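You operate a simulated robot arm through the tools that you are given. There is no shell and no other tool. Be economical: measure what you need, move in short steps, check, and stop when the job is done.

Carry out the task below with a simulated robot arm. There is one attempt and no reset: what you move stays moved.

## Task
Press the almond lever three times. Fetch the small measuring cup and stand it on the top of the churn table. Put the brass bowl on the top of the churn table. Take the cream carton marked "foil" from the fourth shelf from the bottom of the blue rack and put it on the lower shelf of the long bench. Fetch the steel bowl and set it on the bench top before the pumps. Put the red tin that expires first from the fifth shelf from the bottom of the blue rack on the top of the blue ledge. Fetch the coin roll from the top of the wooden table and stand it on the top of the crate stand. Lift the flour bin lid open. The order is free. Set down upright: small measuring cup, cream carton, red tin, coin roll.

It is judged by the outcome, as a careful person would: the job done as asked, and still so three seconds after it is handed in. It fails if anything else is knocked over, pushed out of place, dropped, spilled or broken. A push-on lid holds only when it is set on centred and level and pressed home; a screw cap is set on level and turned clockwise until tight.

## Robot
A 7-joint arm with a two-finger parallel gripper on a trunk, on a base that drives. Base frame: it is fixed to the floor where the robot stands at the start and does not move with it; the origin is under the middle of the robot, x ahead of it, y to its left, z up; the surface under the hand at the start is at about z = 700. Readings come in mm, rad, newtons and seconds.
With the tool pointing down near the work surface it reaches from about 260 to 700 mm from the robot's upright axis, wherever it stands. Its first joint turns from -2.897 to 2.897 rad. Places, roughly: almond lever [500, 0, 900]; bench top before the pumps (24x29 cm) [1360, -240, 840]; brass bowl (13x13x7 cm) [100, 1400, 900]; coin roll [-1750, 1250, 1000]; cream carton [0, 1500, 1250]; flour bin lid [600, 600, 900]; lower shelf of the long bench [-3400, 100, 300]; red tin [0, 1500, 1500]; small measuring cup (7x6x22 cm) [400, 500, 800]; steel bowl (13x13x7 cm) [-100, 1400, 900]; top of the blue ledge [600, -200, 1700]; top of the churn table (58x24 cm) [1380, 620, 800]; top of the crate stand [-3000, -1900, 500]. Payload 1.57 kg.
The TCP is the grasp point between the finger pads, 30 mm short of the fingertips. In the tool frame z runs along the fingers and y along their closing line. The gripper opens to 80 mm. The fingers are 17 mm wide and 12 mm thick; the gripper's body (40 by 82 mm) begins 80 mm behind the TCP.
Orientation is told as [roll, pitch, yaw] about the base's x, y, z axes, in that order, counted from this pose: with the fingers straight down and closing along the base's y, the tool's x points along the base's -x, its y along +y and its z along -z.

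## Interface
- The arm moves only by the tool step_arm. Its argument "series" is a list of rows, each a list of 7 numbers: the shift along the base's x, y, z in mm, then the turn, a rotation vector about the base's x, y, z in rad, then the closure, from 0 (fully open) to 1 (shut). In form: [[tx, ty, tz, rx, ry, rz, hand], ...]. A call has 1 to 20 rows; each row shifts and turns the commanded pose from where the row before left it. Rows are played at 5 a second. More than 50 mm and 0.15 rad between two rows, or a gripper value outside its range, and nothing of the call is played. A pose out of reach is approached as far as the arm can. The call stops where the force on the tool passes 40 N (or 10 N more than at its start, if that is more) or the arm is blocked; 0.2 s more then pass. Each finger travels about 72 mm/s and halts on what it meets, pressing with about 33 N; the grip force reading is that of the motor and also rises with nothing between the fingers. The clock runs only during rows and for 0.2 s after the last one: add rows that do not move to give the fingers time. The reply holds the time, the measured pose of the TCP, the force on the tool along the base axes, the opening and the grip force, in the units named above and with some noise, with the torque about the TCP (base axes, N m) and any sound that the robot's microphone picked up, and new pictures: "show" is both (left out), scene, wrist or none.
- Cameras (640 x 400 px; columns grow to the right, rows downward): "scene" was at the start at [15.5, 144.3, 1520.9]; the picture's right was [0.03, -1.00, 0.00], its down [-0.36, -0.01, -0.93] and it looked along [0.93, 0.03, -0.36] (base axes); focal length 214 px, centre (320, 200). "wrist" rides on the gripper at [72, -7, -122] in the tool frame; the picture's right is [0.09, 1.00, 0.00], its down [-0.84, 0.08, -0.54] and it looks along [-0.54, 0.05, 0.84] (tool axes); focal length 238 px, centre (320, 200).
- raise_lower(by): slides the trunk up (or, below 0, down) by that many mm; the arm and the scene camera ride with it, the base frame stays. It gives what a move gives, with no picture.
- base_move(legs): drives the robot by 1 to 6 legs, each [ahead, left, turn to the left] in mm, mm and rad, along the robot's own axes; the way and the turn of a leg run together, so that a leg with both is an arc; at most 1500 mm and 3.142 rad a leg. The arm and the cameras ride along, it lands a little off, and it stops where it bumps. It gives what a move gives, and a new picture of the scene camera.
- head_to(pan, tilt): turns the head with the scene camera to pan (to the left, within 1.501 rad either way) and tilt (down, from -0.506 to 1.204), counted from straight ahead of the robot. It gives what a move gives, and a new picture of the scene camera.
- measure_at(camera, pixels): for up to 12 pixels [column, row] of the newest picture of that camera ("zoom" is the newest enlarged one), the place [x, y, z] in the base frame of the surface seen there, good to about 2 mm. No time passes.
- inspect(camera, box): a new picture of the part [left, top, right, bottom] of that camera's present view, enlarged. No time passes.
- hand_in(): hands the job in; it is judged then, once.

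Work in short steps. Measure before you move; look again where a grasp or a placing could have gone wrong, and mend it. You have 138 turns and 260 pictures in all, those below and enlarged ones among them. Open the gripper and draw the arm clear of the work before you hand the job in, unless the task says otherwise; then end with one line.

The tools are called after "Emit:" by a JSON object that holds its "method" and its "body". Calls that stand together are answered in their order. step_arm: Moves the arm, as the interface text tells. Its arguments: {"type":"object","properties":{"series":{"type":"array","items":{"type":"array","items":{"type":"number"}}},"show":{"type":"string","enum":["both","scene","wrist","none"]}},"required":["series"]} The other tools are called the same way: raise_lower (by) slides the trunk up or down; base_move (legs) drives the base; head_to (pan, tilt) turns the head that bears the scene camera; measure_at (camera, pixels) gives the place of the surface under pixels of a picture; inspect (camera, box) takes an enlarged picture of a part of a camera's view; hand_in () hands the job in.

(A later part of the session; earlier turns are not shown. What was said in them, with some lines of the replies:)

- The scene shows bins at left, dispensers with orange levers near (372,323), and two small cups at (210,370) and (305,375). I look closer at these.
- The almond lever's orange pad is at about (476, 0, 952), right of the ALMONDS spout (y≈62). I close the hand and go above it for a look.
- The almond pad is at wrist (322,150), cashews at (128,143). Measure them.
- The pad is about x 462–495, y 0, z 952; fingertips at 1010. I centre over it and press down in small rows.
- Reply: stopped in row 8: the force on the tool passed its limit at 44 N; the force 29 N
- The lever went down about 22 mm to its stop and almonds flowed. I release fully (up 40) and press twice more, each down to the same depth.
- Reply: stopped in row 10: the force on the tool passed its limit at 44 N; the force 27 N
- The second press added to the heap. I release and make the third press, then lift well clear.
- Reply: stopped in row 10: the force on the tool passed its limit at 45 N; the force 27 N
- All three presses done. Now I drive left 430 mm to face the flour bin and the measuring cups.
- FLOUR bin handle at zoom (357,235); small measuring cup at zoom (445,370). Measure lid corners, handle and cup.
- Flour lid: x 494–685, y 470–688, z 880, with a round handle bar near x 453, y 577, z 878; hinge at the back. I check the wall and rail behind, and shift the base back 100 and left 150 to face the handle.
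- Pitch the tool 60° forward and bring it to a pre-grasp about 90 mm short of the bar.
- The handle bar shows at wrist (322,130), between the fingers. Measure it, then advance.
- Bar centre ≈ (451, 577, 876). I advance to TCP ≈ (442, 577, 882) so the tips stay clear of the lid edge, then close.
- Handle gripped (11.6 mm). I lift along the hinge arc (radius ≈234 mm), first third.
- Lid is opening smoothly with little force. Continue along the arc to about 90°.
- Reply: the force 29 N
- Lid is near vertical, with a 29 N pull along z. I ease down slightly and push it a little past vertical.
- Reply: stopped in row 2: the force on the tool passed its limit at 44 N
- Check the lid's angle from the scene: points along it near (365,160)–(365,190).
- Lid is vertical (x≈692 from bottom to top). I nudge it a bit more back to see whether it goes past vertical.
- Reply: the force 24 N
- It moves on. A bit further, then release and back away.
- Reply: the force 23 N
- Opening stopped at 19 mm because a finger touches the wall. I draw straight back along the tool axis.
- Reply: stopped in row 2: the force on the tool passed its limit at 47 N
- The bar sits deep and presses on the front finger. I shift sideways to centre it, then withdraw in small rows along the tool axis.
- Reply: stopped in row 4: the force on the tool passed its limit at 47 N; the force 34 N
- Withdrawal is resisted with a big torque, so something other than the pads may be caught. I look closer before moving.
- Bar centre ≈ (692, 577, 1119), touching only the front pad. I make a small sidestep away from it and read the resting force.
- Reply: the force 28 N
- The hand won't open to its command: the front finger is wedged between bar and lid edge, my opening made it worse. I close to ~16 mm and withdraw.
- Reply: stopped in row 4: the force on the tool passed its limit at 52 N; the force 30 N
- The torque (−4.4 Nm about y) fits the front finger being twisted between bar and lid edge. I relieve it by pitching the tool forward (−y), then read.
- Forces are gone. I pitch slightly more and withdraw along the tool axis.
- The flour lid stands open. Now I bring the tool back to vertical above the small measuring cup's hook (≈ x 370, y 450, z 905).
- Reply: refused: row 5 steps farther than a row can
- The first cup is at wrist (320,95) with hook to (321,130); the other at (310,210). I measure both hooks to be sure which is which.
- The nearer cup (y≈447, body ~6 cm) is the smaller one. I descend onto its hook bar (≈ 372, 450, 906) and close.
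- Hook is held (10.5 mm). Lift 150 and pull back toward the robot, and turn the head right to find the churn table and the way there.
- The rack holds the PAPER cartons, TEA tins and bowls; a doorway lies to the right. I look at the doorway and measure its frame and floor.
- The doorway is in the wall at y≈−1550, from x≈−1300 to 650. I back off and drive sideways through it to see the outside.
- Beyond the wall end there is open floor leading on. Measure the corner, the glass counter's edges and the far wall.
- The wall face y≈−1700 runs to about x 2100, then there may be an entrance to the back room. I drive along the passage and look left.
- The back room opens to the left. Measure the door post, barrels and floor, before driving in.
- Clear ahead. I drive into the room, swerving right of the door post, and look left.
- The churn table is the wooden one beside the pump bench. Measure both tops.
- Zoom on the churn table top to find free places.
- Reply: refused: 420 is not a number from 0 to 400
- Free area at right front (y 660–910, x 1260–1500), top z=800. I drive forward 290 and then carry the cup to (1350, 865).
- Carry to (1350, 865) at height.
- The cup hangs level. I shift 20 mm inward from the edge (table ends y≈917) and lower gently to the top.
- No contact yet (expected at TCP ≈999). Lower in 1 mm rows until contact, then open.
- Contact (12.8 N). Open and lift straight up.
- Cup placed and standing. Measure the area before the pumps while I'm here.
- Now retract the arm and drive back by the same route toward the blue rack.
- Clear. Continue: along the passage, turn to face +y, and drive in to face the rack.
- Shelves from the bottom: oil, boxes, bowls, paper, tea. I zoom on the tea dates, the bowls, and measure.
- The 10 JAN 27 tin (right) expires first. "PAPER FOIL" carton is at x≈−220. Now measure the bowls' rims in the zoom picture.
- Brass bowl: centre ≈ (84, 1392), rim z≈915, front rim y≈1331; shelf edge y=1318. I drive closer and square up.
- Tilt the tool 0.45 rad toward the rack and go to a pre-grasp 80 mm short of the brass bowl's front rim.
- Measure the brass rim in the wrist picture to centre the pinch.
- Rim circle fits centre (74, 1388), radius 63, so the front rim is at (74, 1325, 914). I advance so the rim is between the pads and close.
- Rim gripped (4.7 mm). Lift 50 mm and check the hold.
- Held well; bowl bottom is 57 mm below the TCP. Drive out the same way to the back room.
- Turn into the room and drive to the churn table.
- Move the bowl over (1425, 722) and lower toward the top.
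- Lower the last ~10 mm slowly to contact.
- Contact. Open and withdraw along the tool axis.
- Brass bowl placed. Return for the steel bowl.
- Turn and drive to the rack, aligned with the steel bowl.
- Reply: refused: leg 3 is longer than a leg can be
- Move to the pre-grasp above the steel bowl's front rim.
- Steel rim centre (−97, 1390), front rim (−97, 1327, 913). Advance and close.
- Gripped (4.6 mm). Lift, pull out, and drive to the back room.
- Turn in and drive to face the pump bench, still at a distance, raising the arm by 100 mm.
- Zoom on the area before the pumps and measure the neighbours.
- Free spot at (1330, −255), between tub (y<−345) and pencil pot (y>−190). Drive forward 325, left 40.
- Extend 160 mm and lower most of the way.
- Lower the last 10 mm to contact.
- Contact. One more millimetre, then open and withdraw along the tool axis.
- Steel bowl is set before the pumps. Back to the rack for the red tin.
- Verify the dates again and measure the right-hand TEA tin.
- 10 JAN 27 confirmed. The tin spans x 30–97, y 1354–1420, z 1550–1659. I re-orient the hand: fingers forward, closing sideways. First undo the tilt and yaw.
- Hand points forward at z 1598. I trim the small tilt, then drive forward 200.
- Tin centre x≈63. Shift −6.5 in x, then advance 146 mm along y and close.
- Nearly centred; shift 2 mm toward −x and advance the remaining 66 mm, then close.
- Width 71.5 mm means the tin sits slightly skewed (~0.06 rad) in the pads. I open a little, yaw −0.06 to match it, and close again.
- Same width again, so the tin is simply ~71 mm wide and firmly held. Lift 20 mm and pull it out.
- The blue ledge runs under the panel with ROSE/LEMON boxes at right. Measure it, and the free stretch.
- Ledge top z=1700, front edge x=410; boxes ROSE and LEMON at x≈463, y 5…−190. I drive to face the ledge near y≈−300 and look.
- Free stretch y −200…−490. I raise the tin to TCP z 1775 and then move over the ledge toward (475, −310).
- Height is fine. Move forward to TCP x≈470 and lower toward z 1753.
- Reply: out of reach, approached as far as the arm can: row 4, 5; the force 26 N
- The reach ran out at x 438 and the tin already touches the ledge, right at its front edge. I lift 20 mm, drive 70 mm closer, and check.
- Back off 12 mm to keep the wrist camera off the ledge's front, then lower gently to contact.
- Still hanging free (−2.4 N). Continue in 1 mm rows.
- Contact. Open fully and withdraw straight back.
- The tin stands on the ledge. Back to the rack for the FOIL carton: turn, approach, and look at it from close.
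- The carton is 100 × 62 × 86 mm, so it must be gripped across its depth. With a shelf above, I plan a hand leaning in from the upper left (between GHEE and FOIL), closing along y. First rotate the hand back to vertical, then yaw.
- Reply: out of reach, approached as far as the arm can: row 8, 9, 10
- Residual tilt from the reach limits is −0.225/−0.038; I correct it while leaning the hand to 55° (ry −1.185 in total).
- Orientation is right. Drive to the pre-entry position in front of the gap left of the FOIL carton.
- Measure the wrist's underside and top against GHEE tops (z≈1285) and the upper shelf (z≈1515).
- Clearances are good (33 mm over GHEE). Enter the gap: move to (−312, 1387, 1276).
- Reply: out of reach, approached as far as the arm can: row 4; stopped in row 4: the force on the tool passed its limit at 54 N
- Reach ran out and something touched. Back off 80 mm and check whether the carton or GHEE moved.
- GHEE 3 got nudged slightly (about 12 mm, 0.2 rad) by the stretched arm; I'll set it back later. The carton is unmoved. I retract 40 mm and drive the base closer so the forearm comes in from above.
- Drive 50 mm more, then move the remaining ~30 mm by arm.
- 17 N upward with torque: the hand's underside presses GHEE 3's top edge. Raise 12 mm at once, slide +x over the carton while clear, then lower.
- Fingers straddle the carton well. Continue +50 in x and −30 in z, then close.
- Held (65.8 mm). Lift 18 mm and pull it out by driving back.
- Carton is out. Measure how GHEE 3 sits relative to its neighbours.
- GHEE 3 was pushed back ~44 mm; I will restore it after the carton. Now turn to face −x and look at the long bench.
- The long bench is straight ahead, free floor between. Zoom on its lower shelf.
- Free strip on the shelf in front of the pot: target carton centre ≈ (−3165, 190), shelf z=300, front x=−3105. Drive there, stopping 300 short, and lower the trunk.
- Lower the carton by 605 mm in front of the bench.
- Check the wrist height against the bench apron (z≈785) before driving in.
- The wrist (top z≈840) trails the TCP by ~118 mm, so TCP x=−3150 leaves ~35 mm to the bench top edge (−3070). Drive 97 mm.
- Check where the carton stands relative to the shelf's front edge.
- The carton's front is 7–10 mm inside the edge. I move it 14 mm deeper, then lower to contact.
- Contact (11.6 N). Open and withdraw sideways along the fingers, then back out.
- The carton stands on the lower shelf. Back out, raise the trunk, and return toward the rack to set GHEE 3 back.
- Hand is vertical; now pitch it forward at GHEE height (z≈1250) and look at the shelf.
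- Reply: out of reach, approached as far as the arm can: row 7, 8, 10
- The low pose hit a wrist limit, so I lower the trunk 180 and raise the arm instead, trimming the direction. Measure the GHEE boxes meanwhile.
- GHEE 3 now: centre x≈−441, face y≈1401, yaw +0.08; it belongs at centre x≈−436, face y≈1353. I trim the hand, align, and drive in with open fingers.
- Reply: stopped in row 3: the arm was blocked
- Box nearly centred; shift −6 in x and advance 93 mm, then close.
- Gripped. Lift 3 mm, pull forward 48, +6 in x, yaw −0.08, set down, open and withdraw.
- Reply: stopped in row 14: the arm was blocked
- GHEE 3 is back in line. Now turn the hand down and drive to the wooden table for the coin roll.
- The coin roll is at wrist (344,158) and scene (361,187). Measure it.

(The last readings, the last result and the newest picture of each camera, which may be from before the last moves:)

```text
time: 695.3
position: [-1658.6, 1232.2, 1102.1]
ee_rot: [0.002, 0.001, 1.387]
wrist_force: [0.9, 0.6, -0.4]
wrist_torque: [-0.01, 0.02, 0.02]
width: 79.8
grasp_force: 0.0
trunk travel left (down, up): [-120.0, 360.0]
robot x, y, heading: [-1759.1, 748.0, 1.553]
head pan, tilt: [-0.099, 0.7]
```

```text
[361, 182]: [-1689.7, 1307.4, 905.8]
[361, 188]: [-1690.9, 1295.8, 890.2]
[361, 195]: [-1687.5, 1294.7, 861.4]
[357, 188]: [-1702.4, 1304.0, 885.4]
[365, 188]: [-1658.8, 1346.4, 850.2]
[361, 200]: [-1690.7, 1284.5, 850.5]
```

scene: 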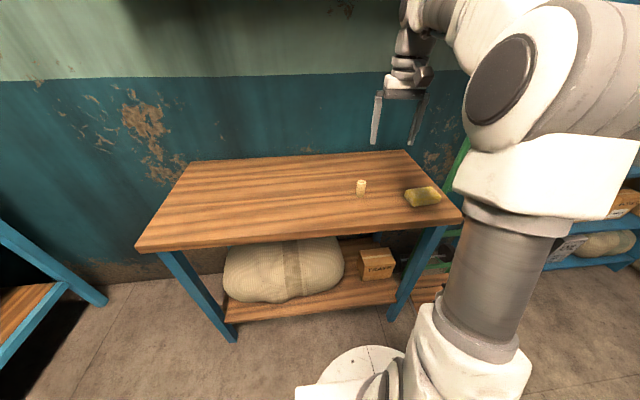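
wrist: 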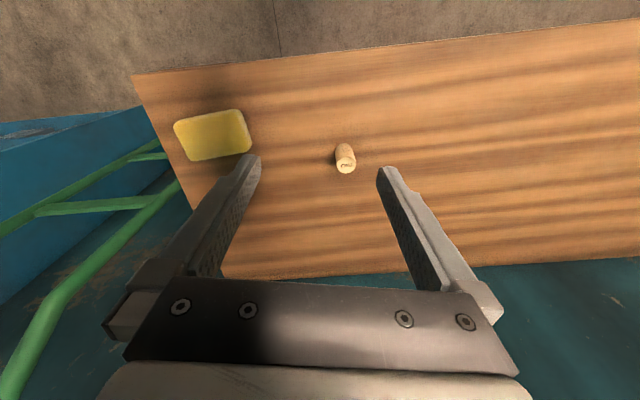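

Coin roll: centre (−1692, 1308), ⌀≈27, z 850–906. Descend over it and close.

Emit:
{"method": "step_arm", "body": {"series": [[-16, 38, 0, 0, 0, 0, 0.2], [-17, 38, 0, 0, 0, 0, 0.2], [0, 0, -48, 0, 0, 0, 0.2], [0, 0, -48, 0, 0, 0, 0.2], [0, 0, -48, 0, 0, 0, 0.2], [0, 0, -40, 0, 0, 0, 0.2], [0, 0, -32, 0, 0, 0, 0.2], [0, 0, 0, 0, 0, 0, 0.2], [0, 0, 0, 0, 0, 0, 0.5], [0, 0, 0, 0, 0, 0, 0.8], [0, 0, 0, 0, 0, 0, 1], [0, 0, 0, 0, 0, 0, 1]], "show": "wrist"}}

```text
time: 697.9
position: [-1691.7, 1307.4, 885.2]
ee_rot: [0.001, -0.001, 1.386]
wrist_force: [-0.2, -0.1, -0.2]
wrist_torque: [0.01, -0.01, -0.03]
width: 28.1
grasp_force: 32.9
trunk travel left (down, up): [-120.0, 360.0]
robot x, y, heading: [-1758.6, 747.0, 1.554]
head pan, tilt: [-0.099, 0.7]
```

wrist: 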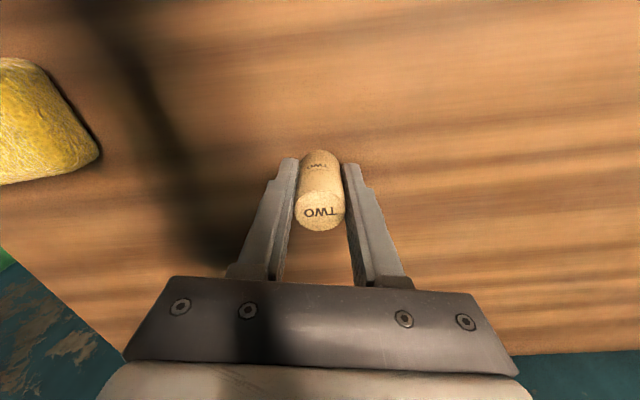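

Held (28 mm). Lift, retract, and drive out of the doorway facing −x.

Emit:
{"method": "step_arm", "body": {"series": [[0, 0, 40, 0, 0, 0, 1], [0, 0, 45, 0, 0, 0, 1], [0, 0, 45, 0, 0, 0, 1], [0, -45, 10, 0, 0, 0, 1], [0, -45, 0, 0, 0, 0, 1], [0, -45, 0, 0, 0, 0, 1], [0, -30, 0, 0, 0, 0, 1]], "show": "none"}}

Emit:
{"method": "base_move", "body": {"legs": [[-400, 0, 0.017], [0, -1400, 0], [-1450, 0, 0], [-1200, 0, 0], [0, 0, 1.571]]}}

Emit:
{"method": "head_to", "body": {"pan": 0.0, "tilt": 0.35}}

```text
time: 699.5
position: [-1692.4, 1141.2, 1028.5]
ee_rot: [0.004, 0.001, 1.388]
wrist_force: [0.0, 0.0, -0.8]
wrist_torque: [-0.05, 0.0, -0.01]
width: 28.5
grasp_force: 32.8
trunk travel left (down, up): [-120.0, 360.0]
robot x, y, heading: [-1760.8, 747.4, 1.549]
head pan, tilt: [-0.099, 0.7]
```

```text
time: 734.9
position: [-792.2, -2243.2, 1027.4]
ee_rot: [0.001, 0.001, 2.961]
wrist_force: [0.0, 0.9, -1.1]
wrist_torque: [-0.02, -0.01, -0.05]
width: 28.0
grasp_force: 32.9
trunk travel left (down, up): [-120.0, 360.0]
robot x, y, heading: [-399.8, -2309.1, 3.127]
head pan, tilt: [-0.099, 0.7]
```

scene: 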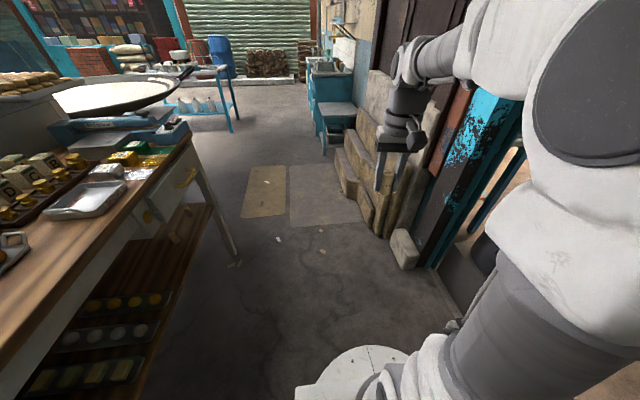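

```text
time: 735.7
position: [-793.5, -2243.0, 1026.8]
ee_rot: [0.003, 0.001, 2.963]
wrist_force: [0.8, 0.5, -1.8]
wrist_torque: [-0.02, 0.01, -0.05]
width: 28.5
grasp_force: 33.1
trunk travel left (down, up): [-120.0, 360.0]
robot x, y, heading: [-395.7, -2313.2, 3.131]
head pan, tilt: [0.0, 0.351]
```

scene: 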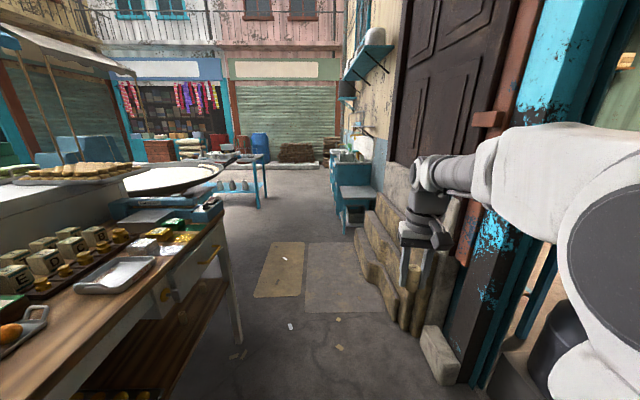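

Measure the stand and stones along the right, and the counter's edge on the left.

Emit:
{"method": "measure_at", "body": {"camera": "scene", "pixels": [[355, 192], [370, 190], [345, 188], [360, 175], [355, 210], [400, 320], [385, 270], [435, 370], [240, 345], [320, 220], [345, 235], [258, 200]]}}

Emit:
{"method": "inspect", "body": {"camera": "scene", "box": [300, 130, 430, 250]}}

```text
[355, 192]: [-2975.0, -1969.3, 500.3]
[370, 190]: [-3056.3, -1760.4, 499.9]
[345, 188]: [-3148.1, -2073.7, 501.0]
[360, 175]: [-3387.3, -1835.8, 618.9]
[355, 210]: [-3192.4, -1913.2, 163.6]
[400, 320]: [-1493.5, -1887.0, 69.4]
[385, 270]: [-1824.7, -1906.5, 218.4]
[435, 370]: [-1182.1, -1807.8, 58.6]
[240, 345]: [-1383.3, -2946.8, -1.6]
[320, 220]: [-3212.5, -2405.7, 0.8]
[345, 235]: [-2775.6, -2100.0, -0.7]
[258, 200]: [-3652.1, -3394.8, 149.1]
```

```text
3.33 times, centred on (365, 190) of scene
```

zoom: 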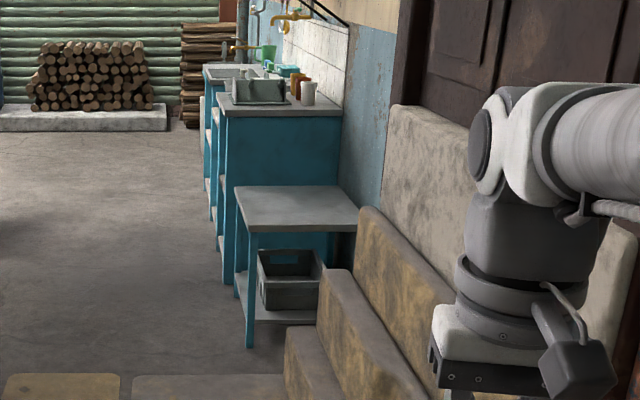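

The crate stand is the teal stand: top z=500, x −2830…−3200, y −2090…−1740, empty. Drive ahead keeping clear of the stone steps (front y≈−2100), and lower the trunk.

Emit:
{"method": "base_move", "body": {"legs": [[1450, 90, 0], [710, 70, 0]]}}

Emit:
{"method": "raise_lower", "body": {"by": -120}}

Emit:
{"method": "head_to", "body": {"pan": -0.7, "tilt": 0.7}}

```text
time: 749.9
position: [-2936.9, -2409.6, 1027.6]
ee_rot: [0.002, -0.001, 2.984]
wrist_force: [0.1, 0.3, -1.0]
wrist_torque: [0.0, 0.02, 0.0]
width: 28.4
grasp_force: 33.1
trunk travel left (down, up): [-120.0, 360.0]
robot x, y, heading: [-2541.6, -2470.5, -3.126]
head pan, tilt: [0.0, 0.351]
```

scene: 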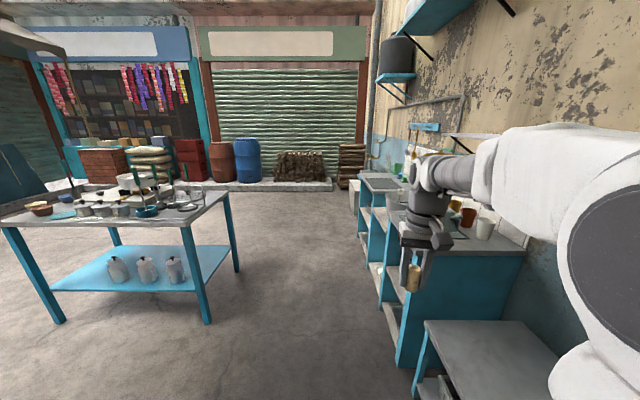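

```text
time: 751.4
position: [-2937.9, -2407.8, 906.6]
ee_rot: [0.002, -0.001, 2.986]
wrist_force: [0.7, -0.2, -1.2]
wrist_torque: [-0.01, 0.01, 0.01]
width: 28.5
grasp_force: 33.6
trunk travel left (down, up): [0.0, 480.0]
robot x, y, heading: [-2543.4, -2470.0, -3.129]
head pan, tilt: [0.0, 0.351]
```

```text
time: 752.5
position: [-2937.6, -2409.9, 907.9]
ee_rot: [0.002, 0.0, 2.984]
wrist_force: [0.0, -0.4, -0.4]
wrist_torque: [-0.01, 0.0, -0.02]
width: 28.4
grasp_force: 33.1
trunk travel left (down, up): [0.0, 480.0]
robot x, y, heading: [-2543.6, -2467.8, -3.134]
head pan, tilt: [-0.7, 0.7]
```

scene: 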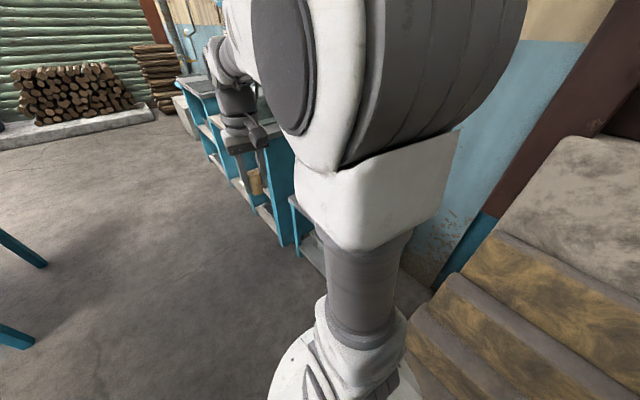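

Drive 150 further, then swing the arm over the stand to about (−2970, −1975), still high.

Emit:
{"method": "base_move", "body": {"legs": [[150, 0, 0]]}}

Emit:
{"method": "step_arm", "body": {"series": [[12, 43, 0, 0, 0, 0, 1], [12, 43, 0, 0, 0, 0, 1], [12, 43, 0, 0, 0, 0, 1], [12, 43, 0, 0, 0, 0, 1], [12, 43, 0, 0, 0, 0, 1], [12, 43, 0, 0, 0, 0, 1], [12, 43, 0, 0, 0, 0, 1], [12, 43, 0, 0, 0, 0, 1], [12, 43, 0, 0, 0, 0, 1], [12, 43, 0, 0, 0, 0, 1], [0, 0, -45, 0, 0, 0, 1], [0, 0, -45, 0, 0, 0, 1], [0, 0, -45, 0, 0, 0, 1], [0, 0, -45, 0, 0, 0, 1], [0, 0, 0, 0, 0, 0, 1]]}}

Emit:
{"method": "measure_at", "body": {"camera": "wrist", "pixels": [[320, 60], [250, 60], [400, 60], [400, 150], [200, 100], [320, 110], [450, 80]]}}

```text
time: 754.1
position: [-3086.6, -2411.1, 907.8]
ee_rot: [0.002, 0.0, 2.982]
wrist_force: [-0.2, 0.6, -0.9]
wrist_torque: [-0.02, 0.0, -0.03]
width: 28.5
grasp_force: 33.4
trunk travel left (down, up): [0.0, 480.0]
robot x, y, heading: [-2690.0, -2468.2, -3.133]
head pan, tilt: [-0.7, 0.7]
```

scene: 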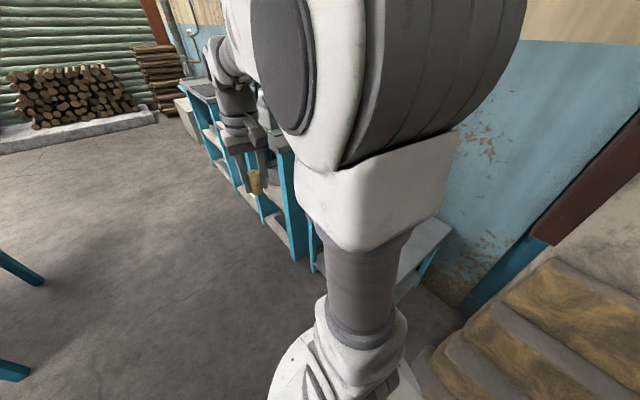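

```text
time: 757.3
position: [-2966.7, -1979.3, 726.8]
ee_rot: [0.002, -0.002, 2.983]
wrist_force: [0.2, 0.5, -1.3]
wrist_torque: [-0.02, -0.03, 0.02]
width: 28.4
grasp_force: 33.3
trunk travel left (down, up): [0.0, 480.0]
robot x, y, heading: [-2691.1, -2471.9, -3.133]
head pan, tilt: [-0.7, 0.7]
```

scene: 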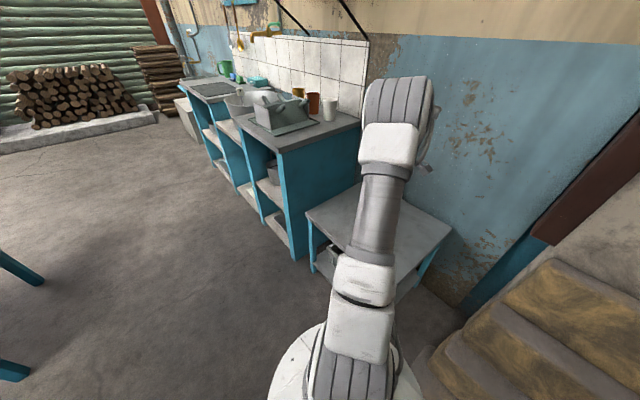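
wrist: 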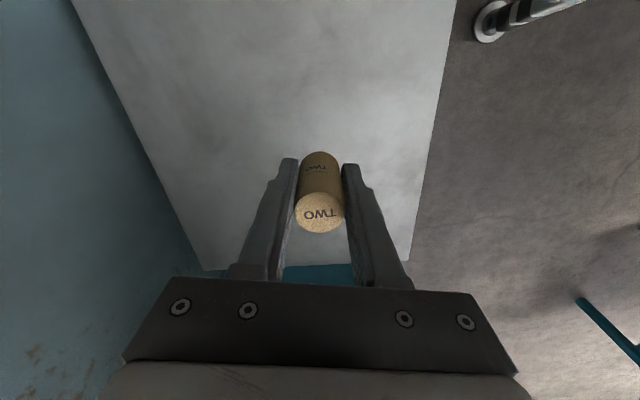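

```text
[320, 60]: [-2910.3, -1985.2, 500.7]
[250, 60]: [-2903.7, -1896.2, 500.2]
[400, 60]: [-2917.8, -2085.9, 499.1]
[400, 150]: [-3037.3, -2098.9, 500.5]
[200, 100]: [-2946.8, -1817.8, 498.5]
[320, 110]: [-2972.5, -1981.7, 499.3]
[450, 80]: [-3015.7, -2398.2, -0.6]
```

Well over the stand top (z=500). Lower to just above.

Emit:
{"method": "step_arm", "body": {"series": [[0, 0, -45, 0, 0, 0, 1], [0, 0, -45, 0, 0, 0, 1], [0, 0, -45, 0, 0, 0, 1], [0, 0, -35, 0, 0, 0, 1], [0, 0, -12, 0, 0, 0, 1], [0, 0, -4, 0, 0, 0, 1], [0, 0, -2, 0, 0, 0, 1], [0, 0, -2, 0, 0, 0, 1], [0, 0, -1, 0, 0, 0, 1], [0, 0, 0, 0, 0, 0, 1]], "show": "none"}}

```text
time: 759.5
position: [-2966.1, -1979.7, 536.5]
ee_rot: [0.002, -0.002, 2.983]
wrist_force: [0.4, 0.2, 0.0]
wrist_torque: [0.01, 0.01, 0.0]
width: 28.6
grasp_force: 33.4
trunk travel left (down, up): [0.0, 480.0]
robot x, y, heading: [-2693.8, -2469.4, -3.138]
head pan, tilt: [-0.7, 0.7]
5 turns are left
```

Contact is due within 1–2 mm; I lower 1.5 mm, open and lift away.

Emit:
{"method": "step_arm", "body": {"series": [[0, 0, -1, 0, 0, 0, 1], [0, 0, -0.7, 0, 0, 0, 1], [0, 0, 0, 0, 0, 0, 1], [0, 0, 0, 0, 0, 0, 0.5], [0, 0, 0, 0, 0, 0, 0.2], [0, 0, 0, 0, 0, 0, 0.2], [0, 0, 25, 0, 0, 0, 0.2], [0, 0, 40, 0, 0, 0, 0.2], [0, 0, 45, 0, 0, 0, 0.2], [0, 0, 45, 0, 0, 0, 0.2], [0, 0, 0, 0, 0, 0, 0.2]]}}

```text
time: 761.9
position: [-2966.8, -1979.3, 689.8]
ee_rot: [0.002, 0.0, 2.982]
wrist_force: [-0.2, 0.2, 0.9]
wrist_torque: [-0.01, -0.02, 0.02]
width: 64.0
grasp_force: 0.1
trunk travel left (down, up): [0.0, 480.0]
robot x, y, heading: [-2693.2, -2468.3, -3.131]
head pan, tilt: [-0.7, 0.7]
4 turns are left
```

scene: 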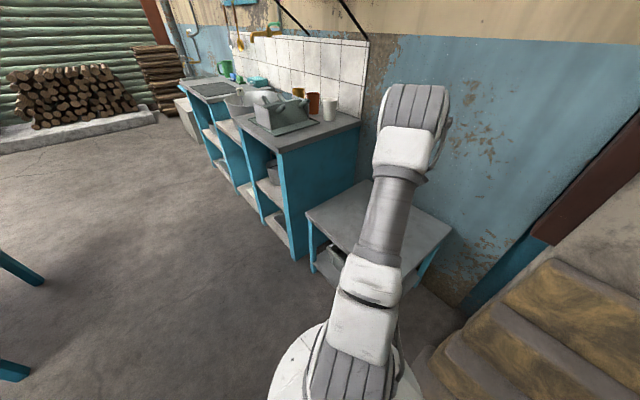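
wrist: 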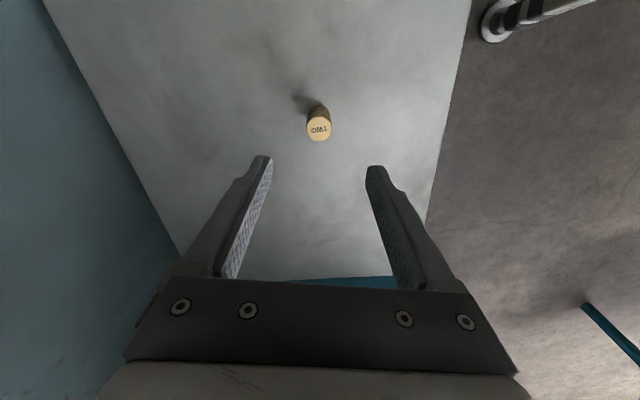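

The coin roll stands upright on the stand at wrist (319,125). I draw the arm clear, away from the stand.

Emit:
{"method": "step_arm", "body": {"series": [[0, 0, 45, 0, 0, 0, 0], [0, 0, 45, 0, 0, 0, 0], [0, -40, 20, 0, 0, 0, 0], [0, -45, 0, 0, 0, 0, 0], [0, -45, 0, 0, 0, 0, 0], [0, -45, 0, 0, 0, 0, 0], [0, 0, 0, 0, 0, 0, 0]]}}

```text
time: 763.5
position: [-2965.2, -2154.8, 799.6]
ee_rot: [0.003, 0.0, 2.982]
wrist_force: [-0.4, -0.5, -0.1]
wrist_torque: [0.02, -0.01, 0.02]
width: 79.9
grasp_force: 0.1
trunk travel left (down, up): [0.0, 480.0]
robot x, y, heading: [-2691.1, -2470.5, -3.134]
head pan, tilt: [-0.7, 0.7]
3 turns are left
```

scene: 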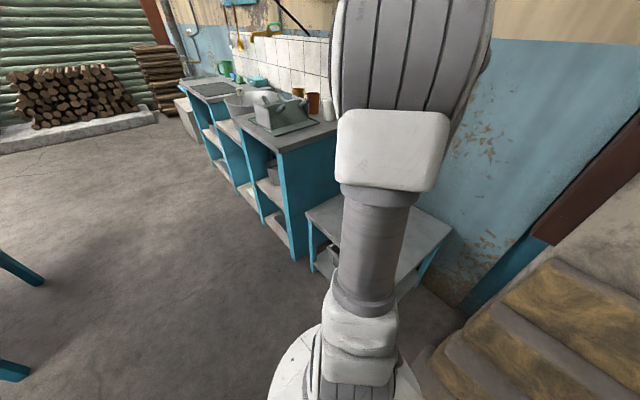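
wrist: 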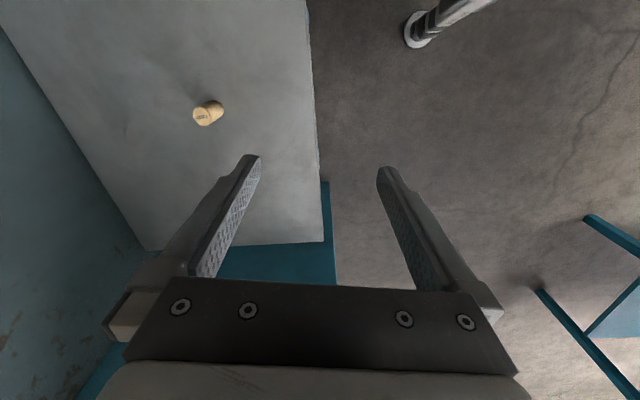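

All items are placed, the hand is open and the arm is clear; I hand the job in.

Emit:
{"method": "hand_in", "body": {}}

```text
The job is handed in.
```

All eight parts of the task were done and the job is handed in. While getting the "foil" carton I knocked the nearby GHEE box dated 12 JUL 27 back about 45 mm, then set it back in line with the other GHEE boxes.
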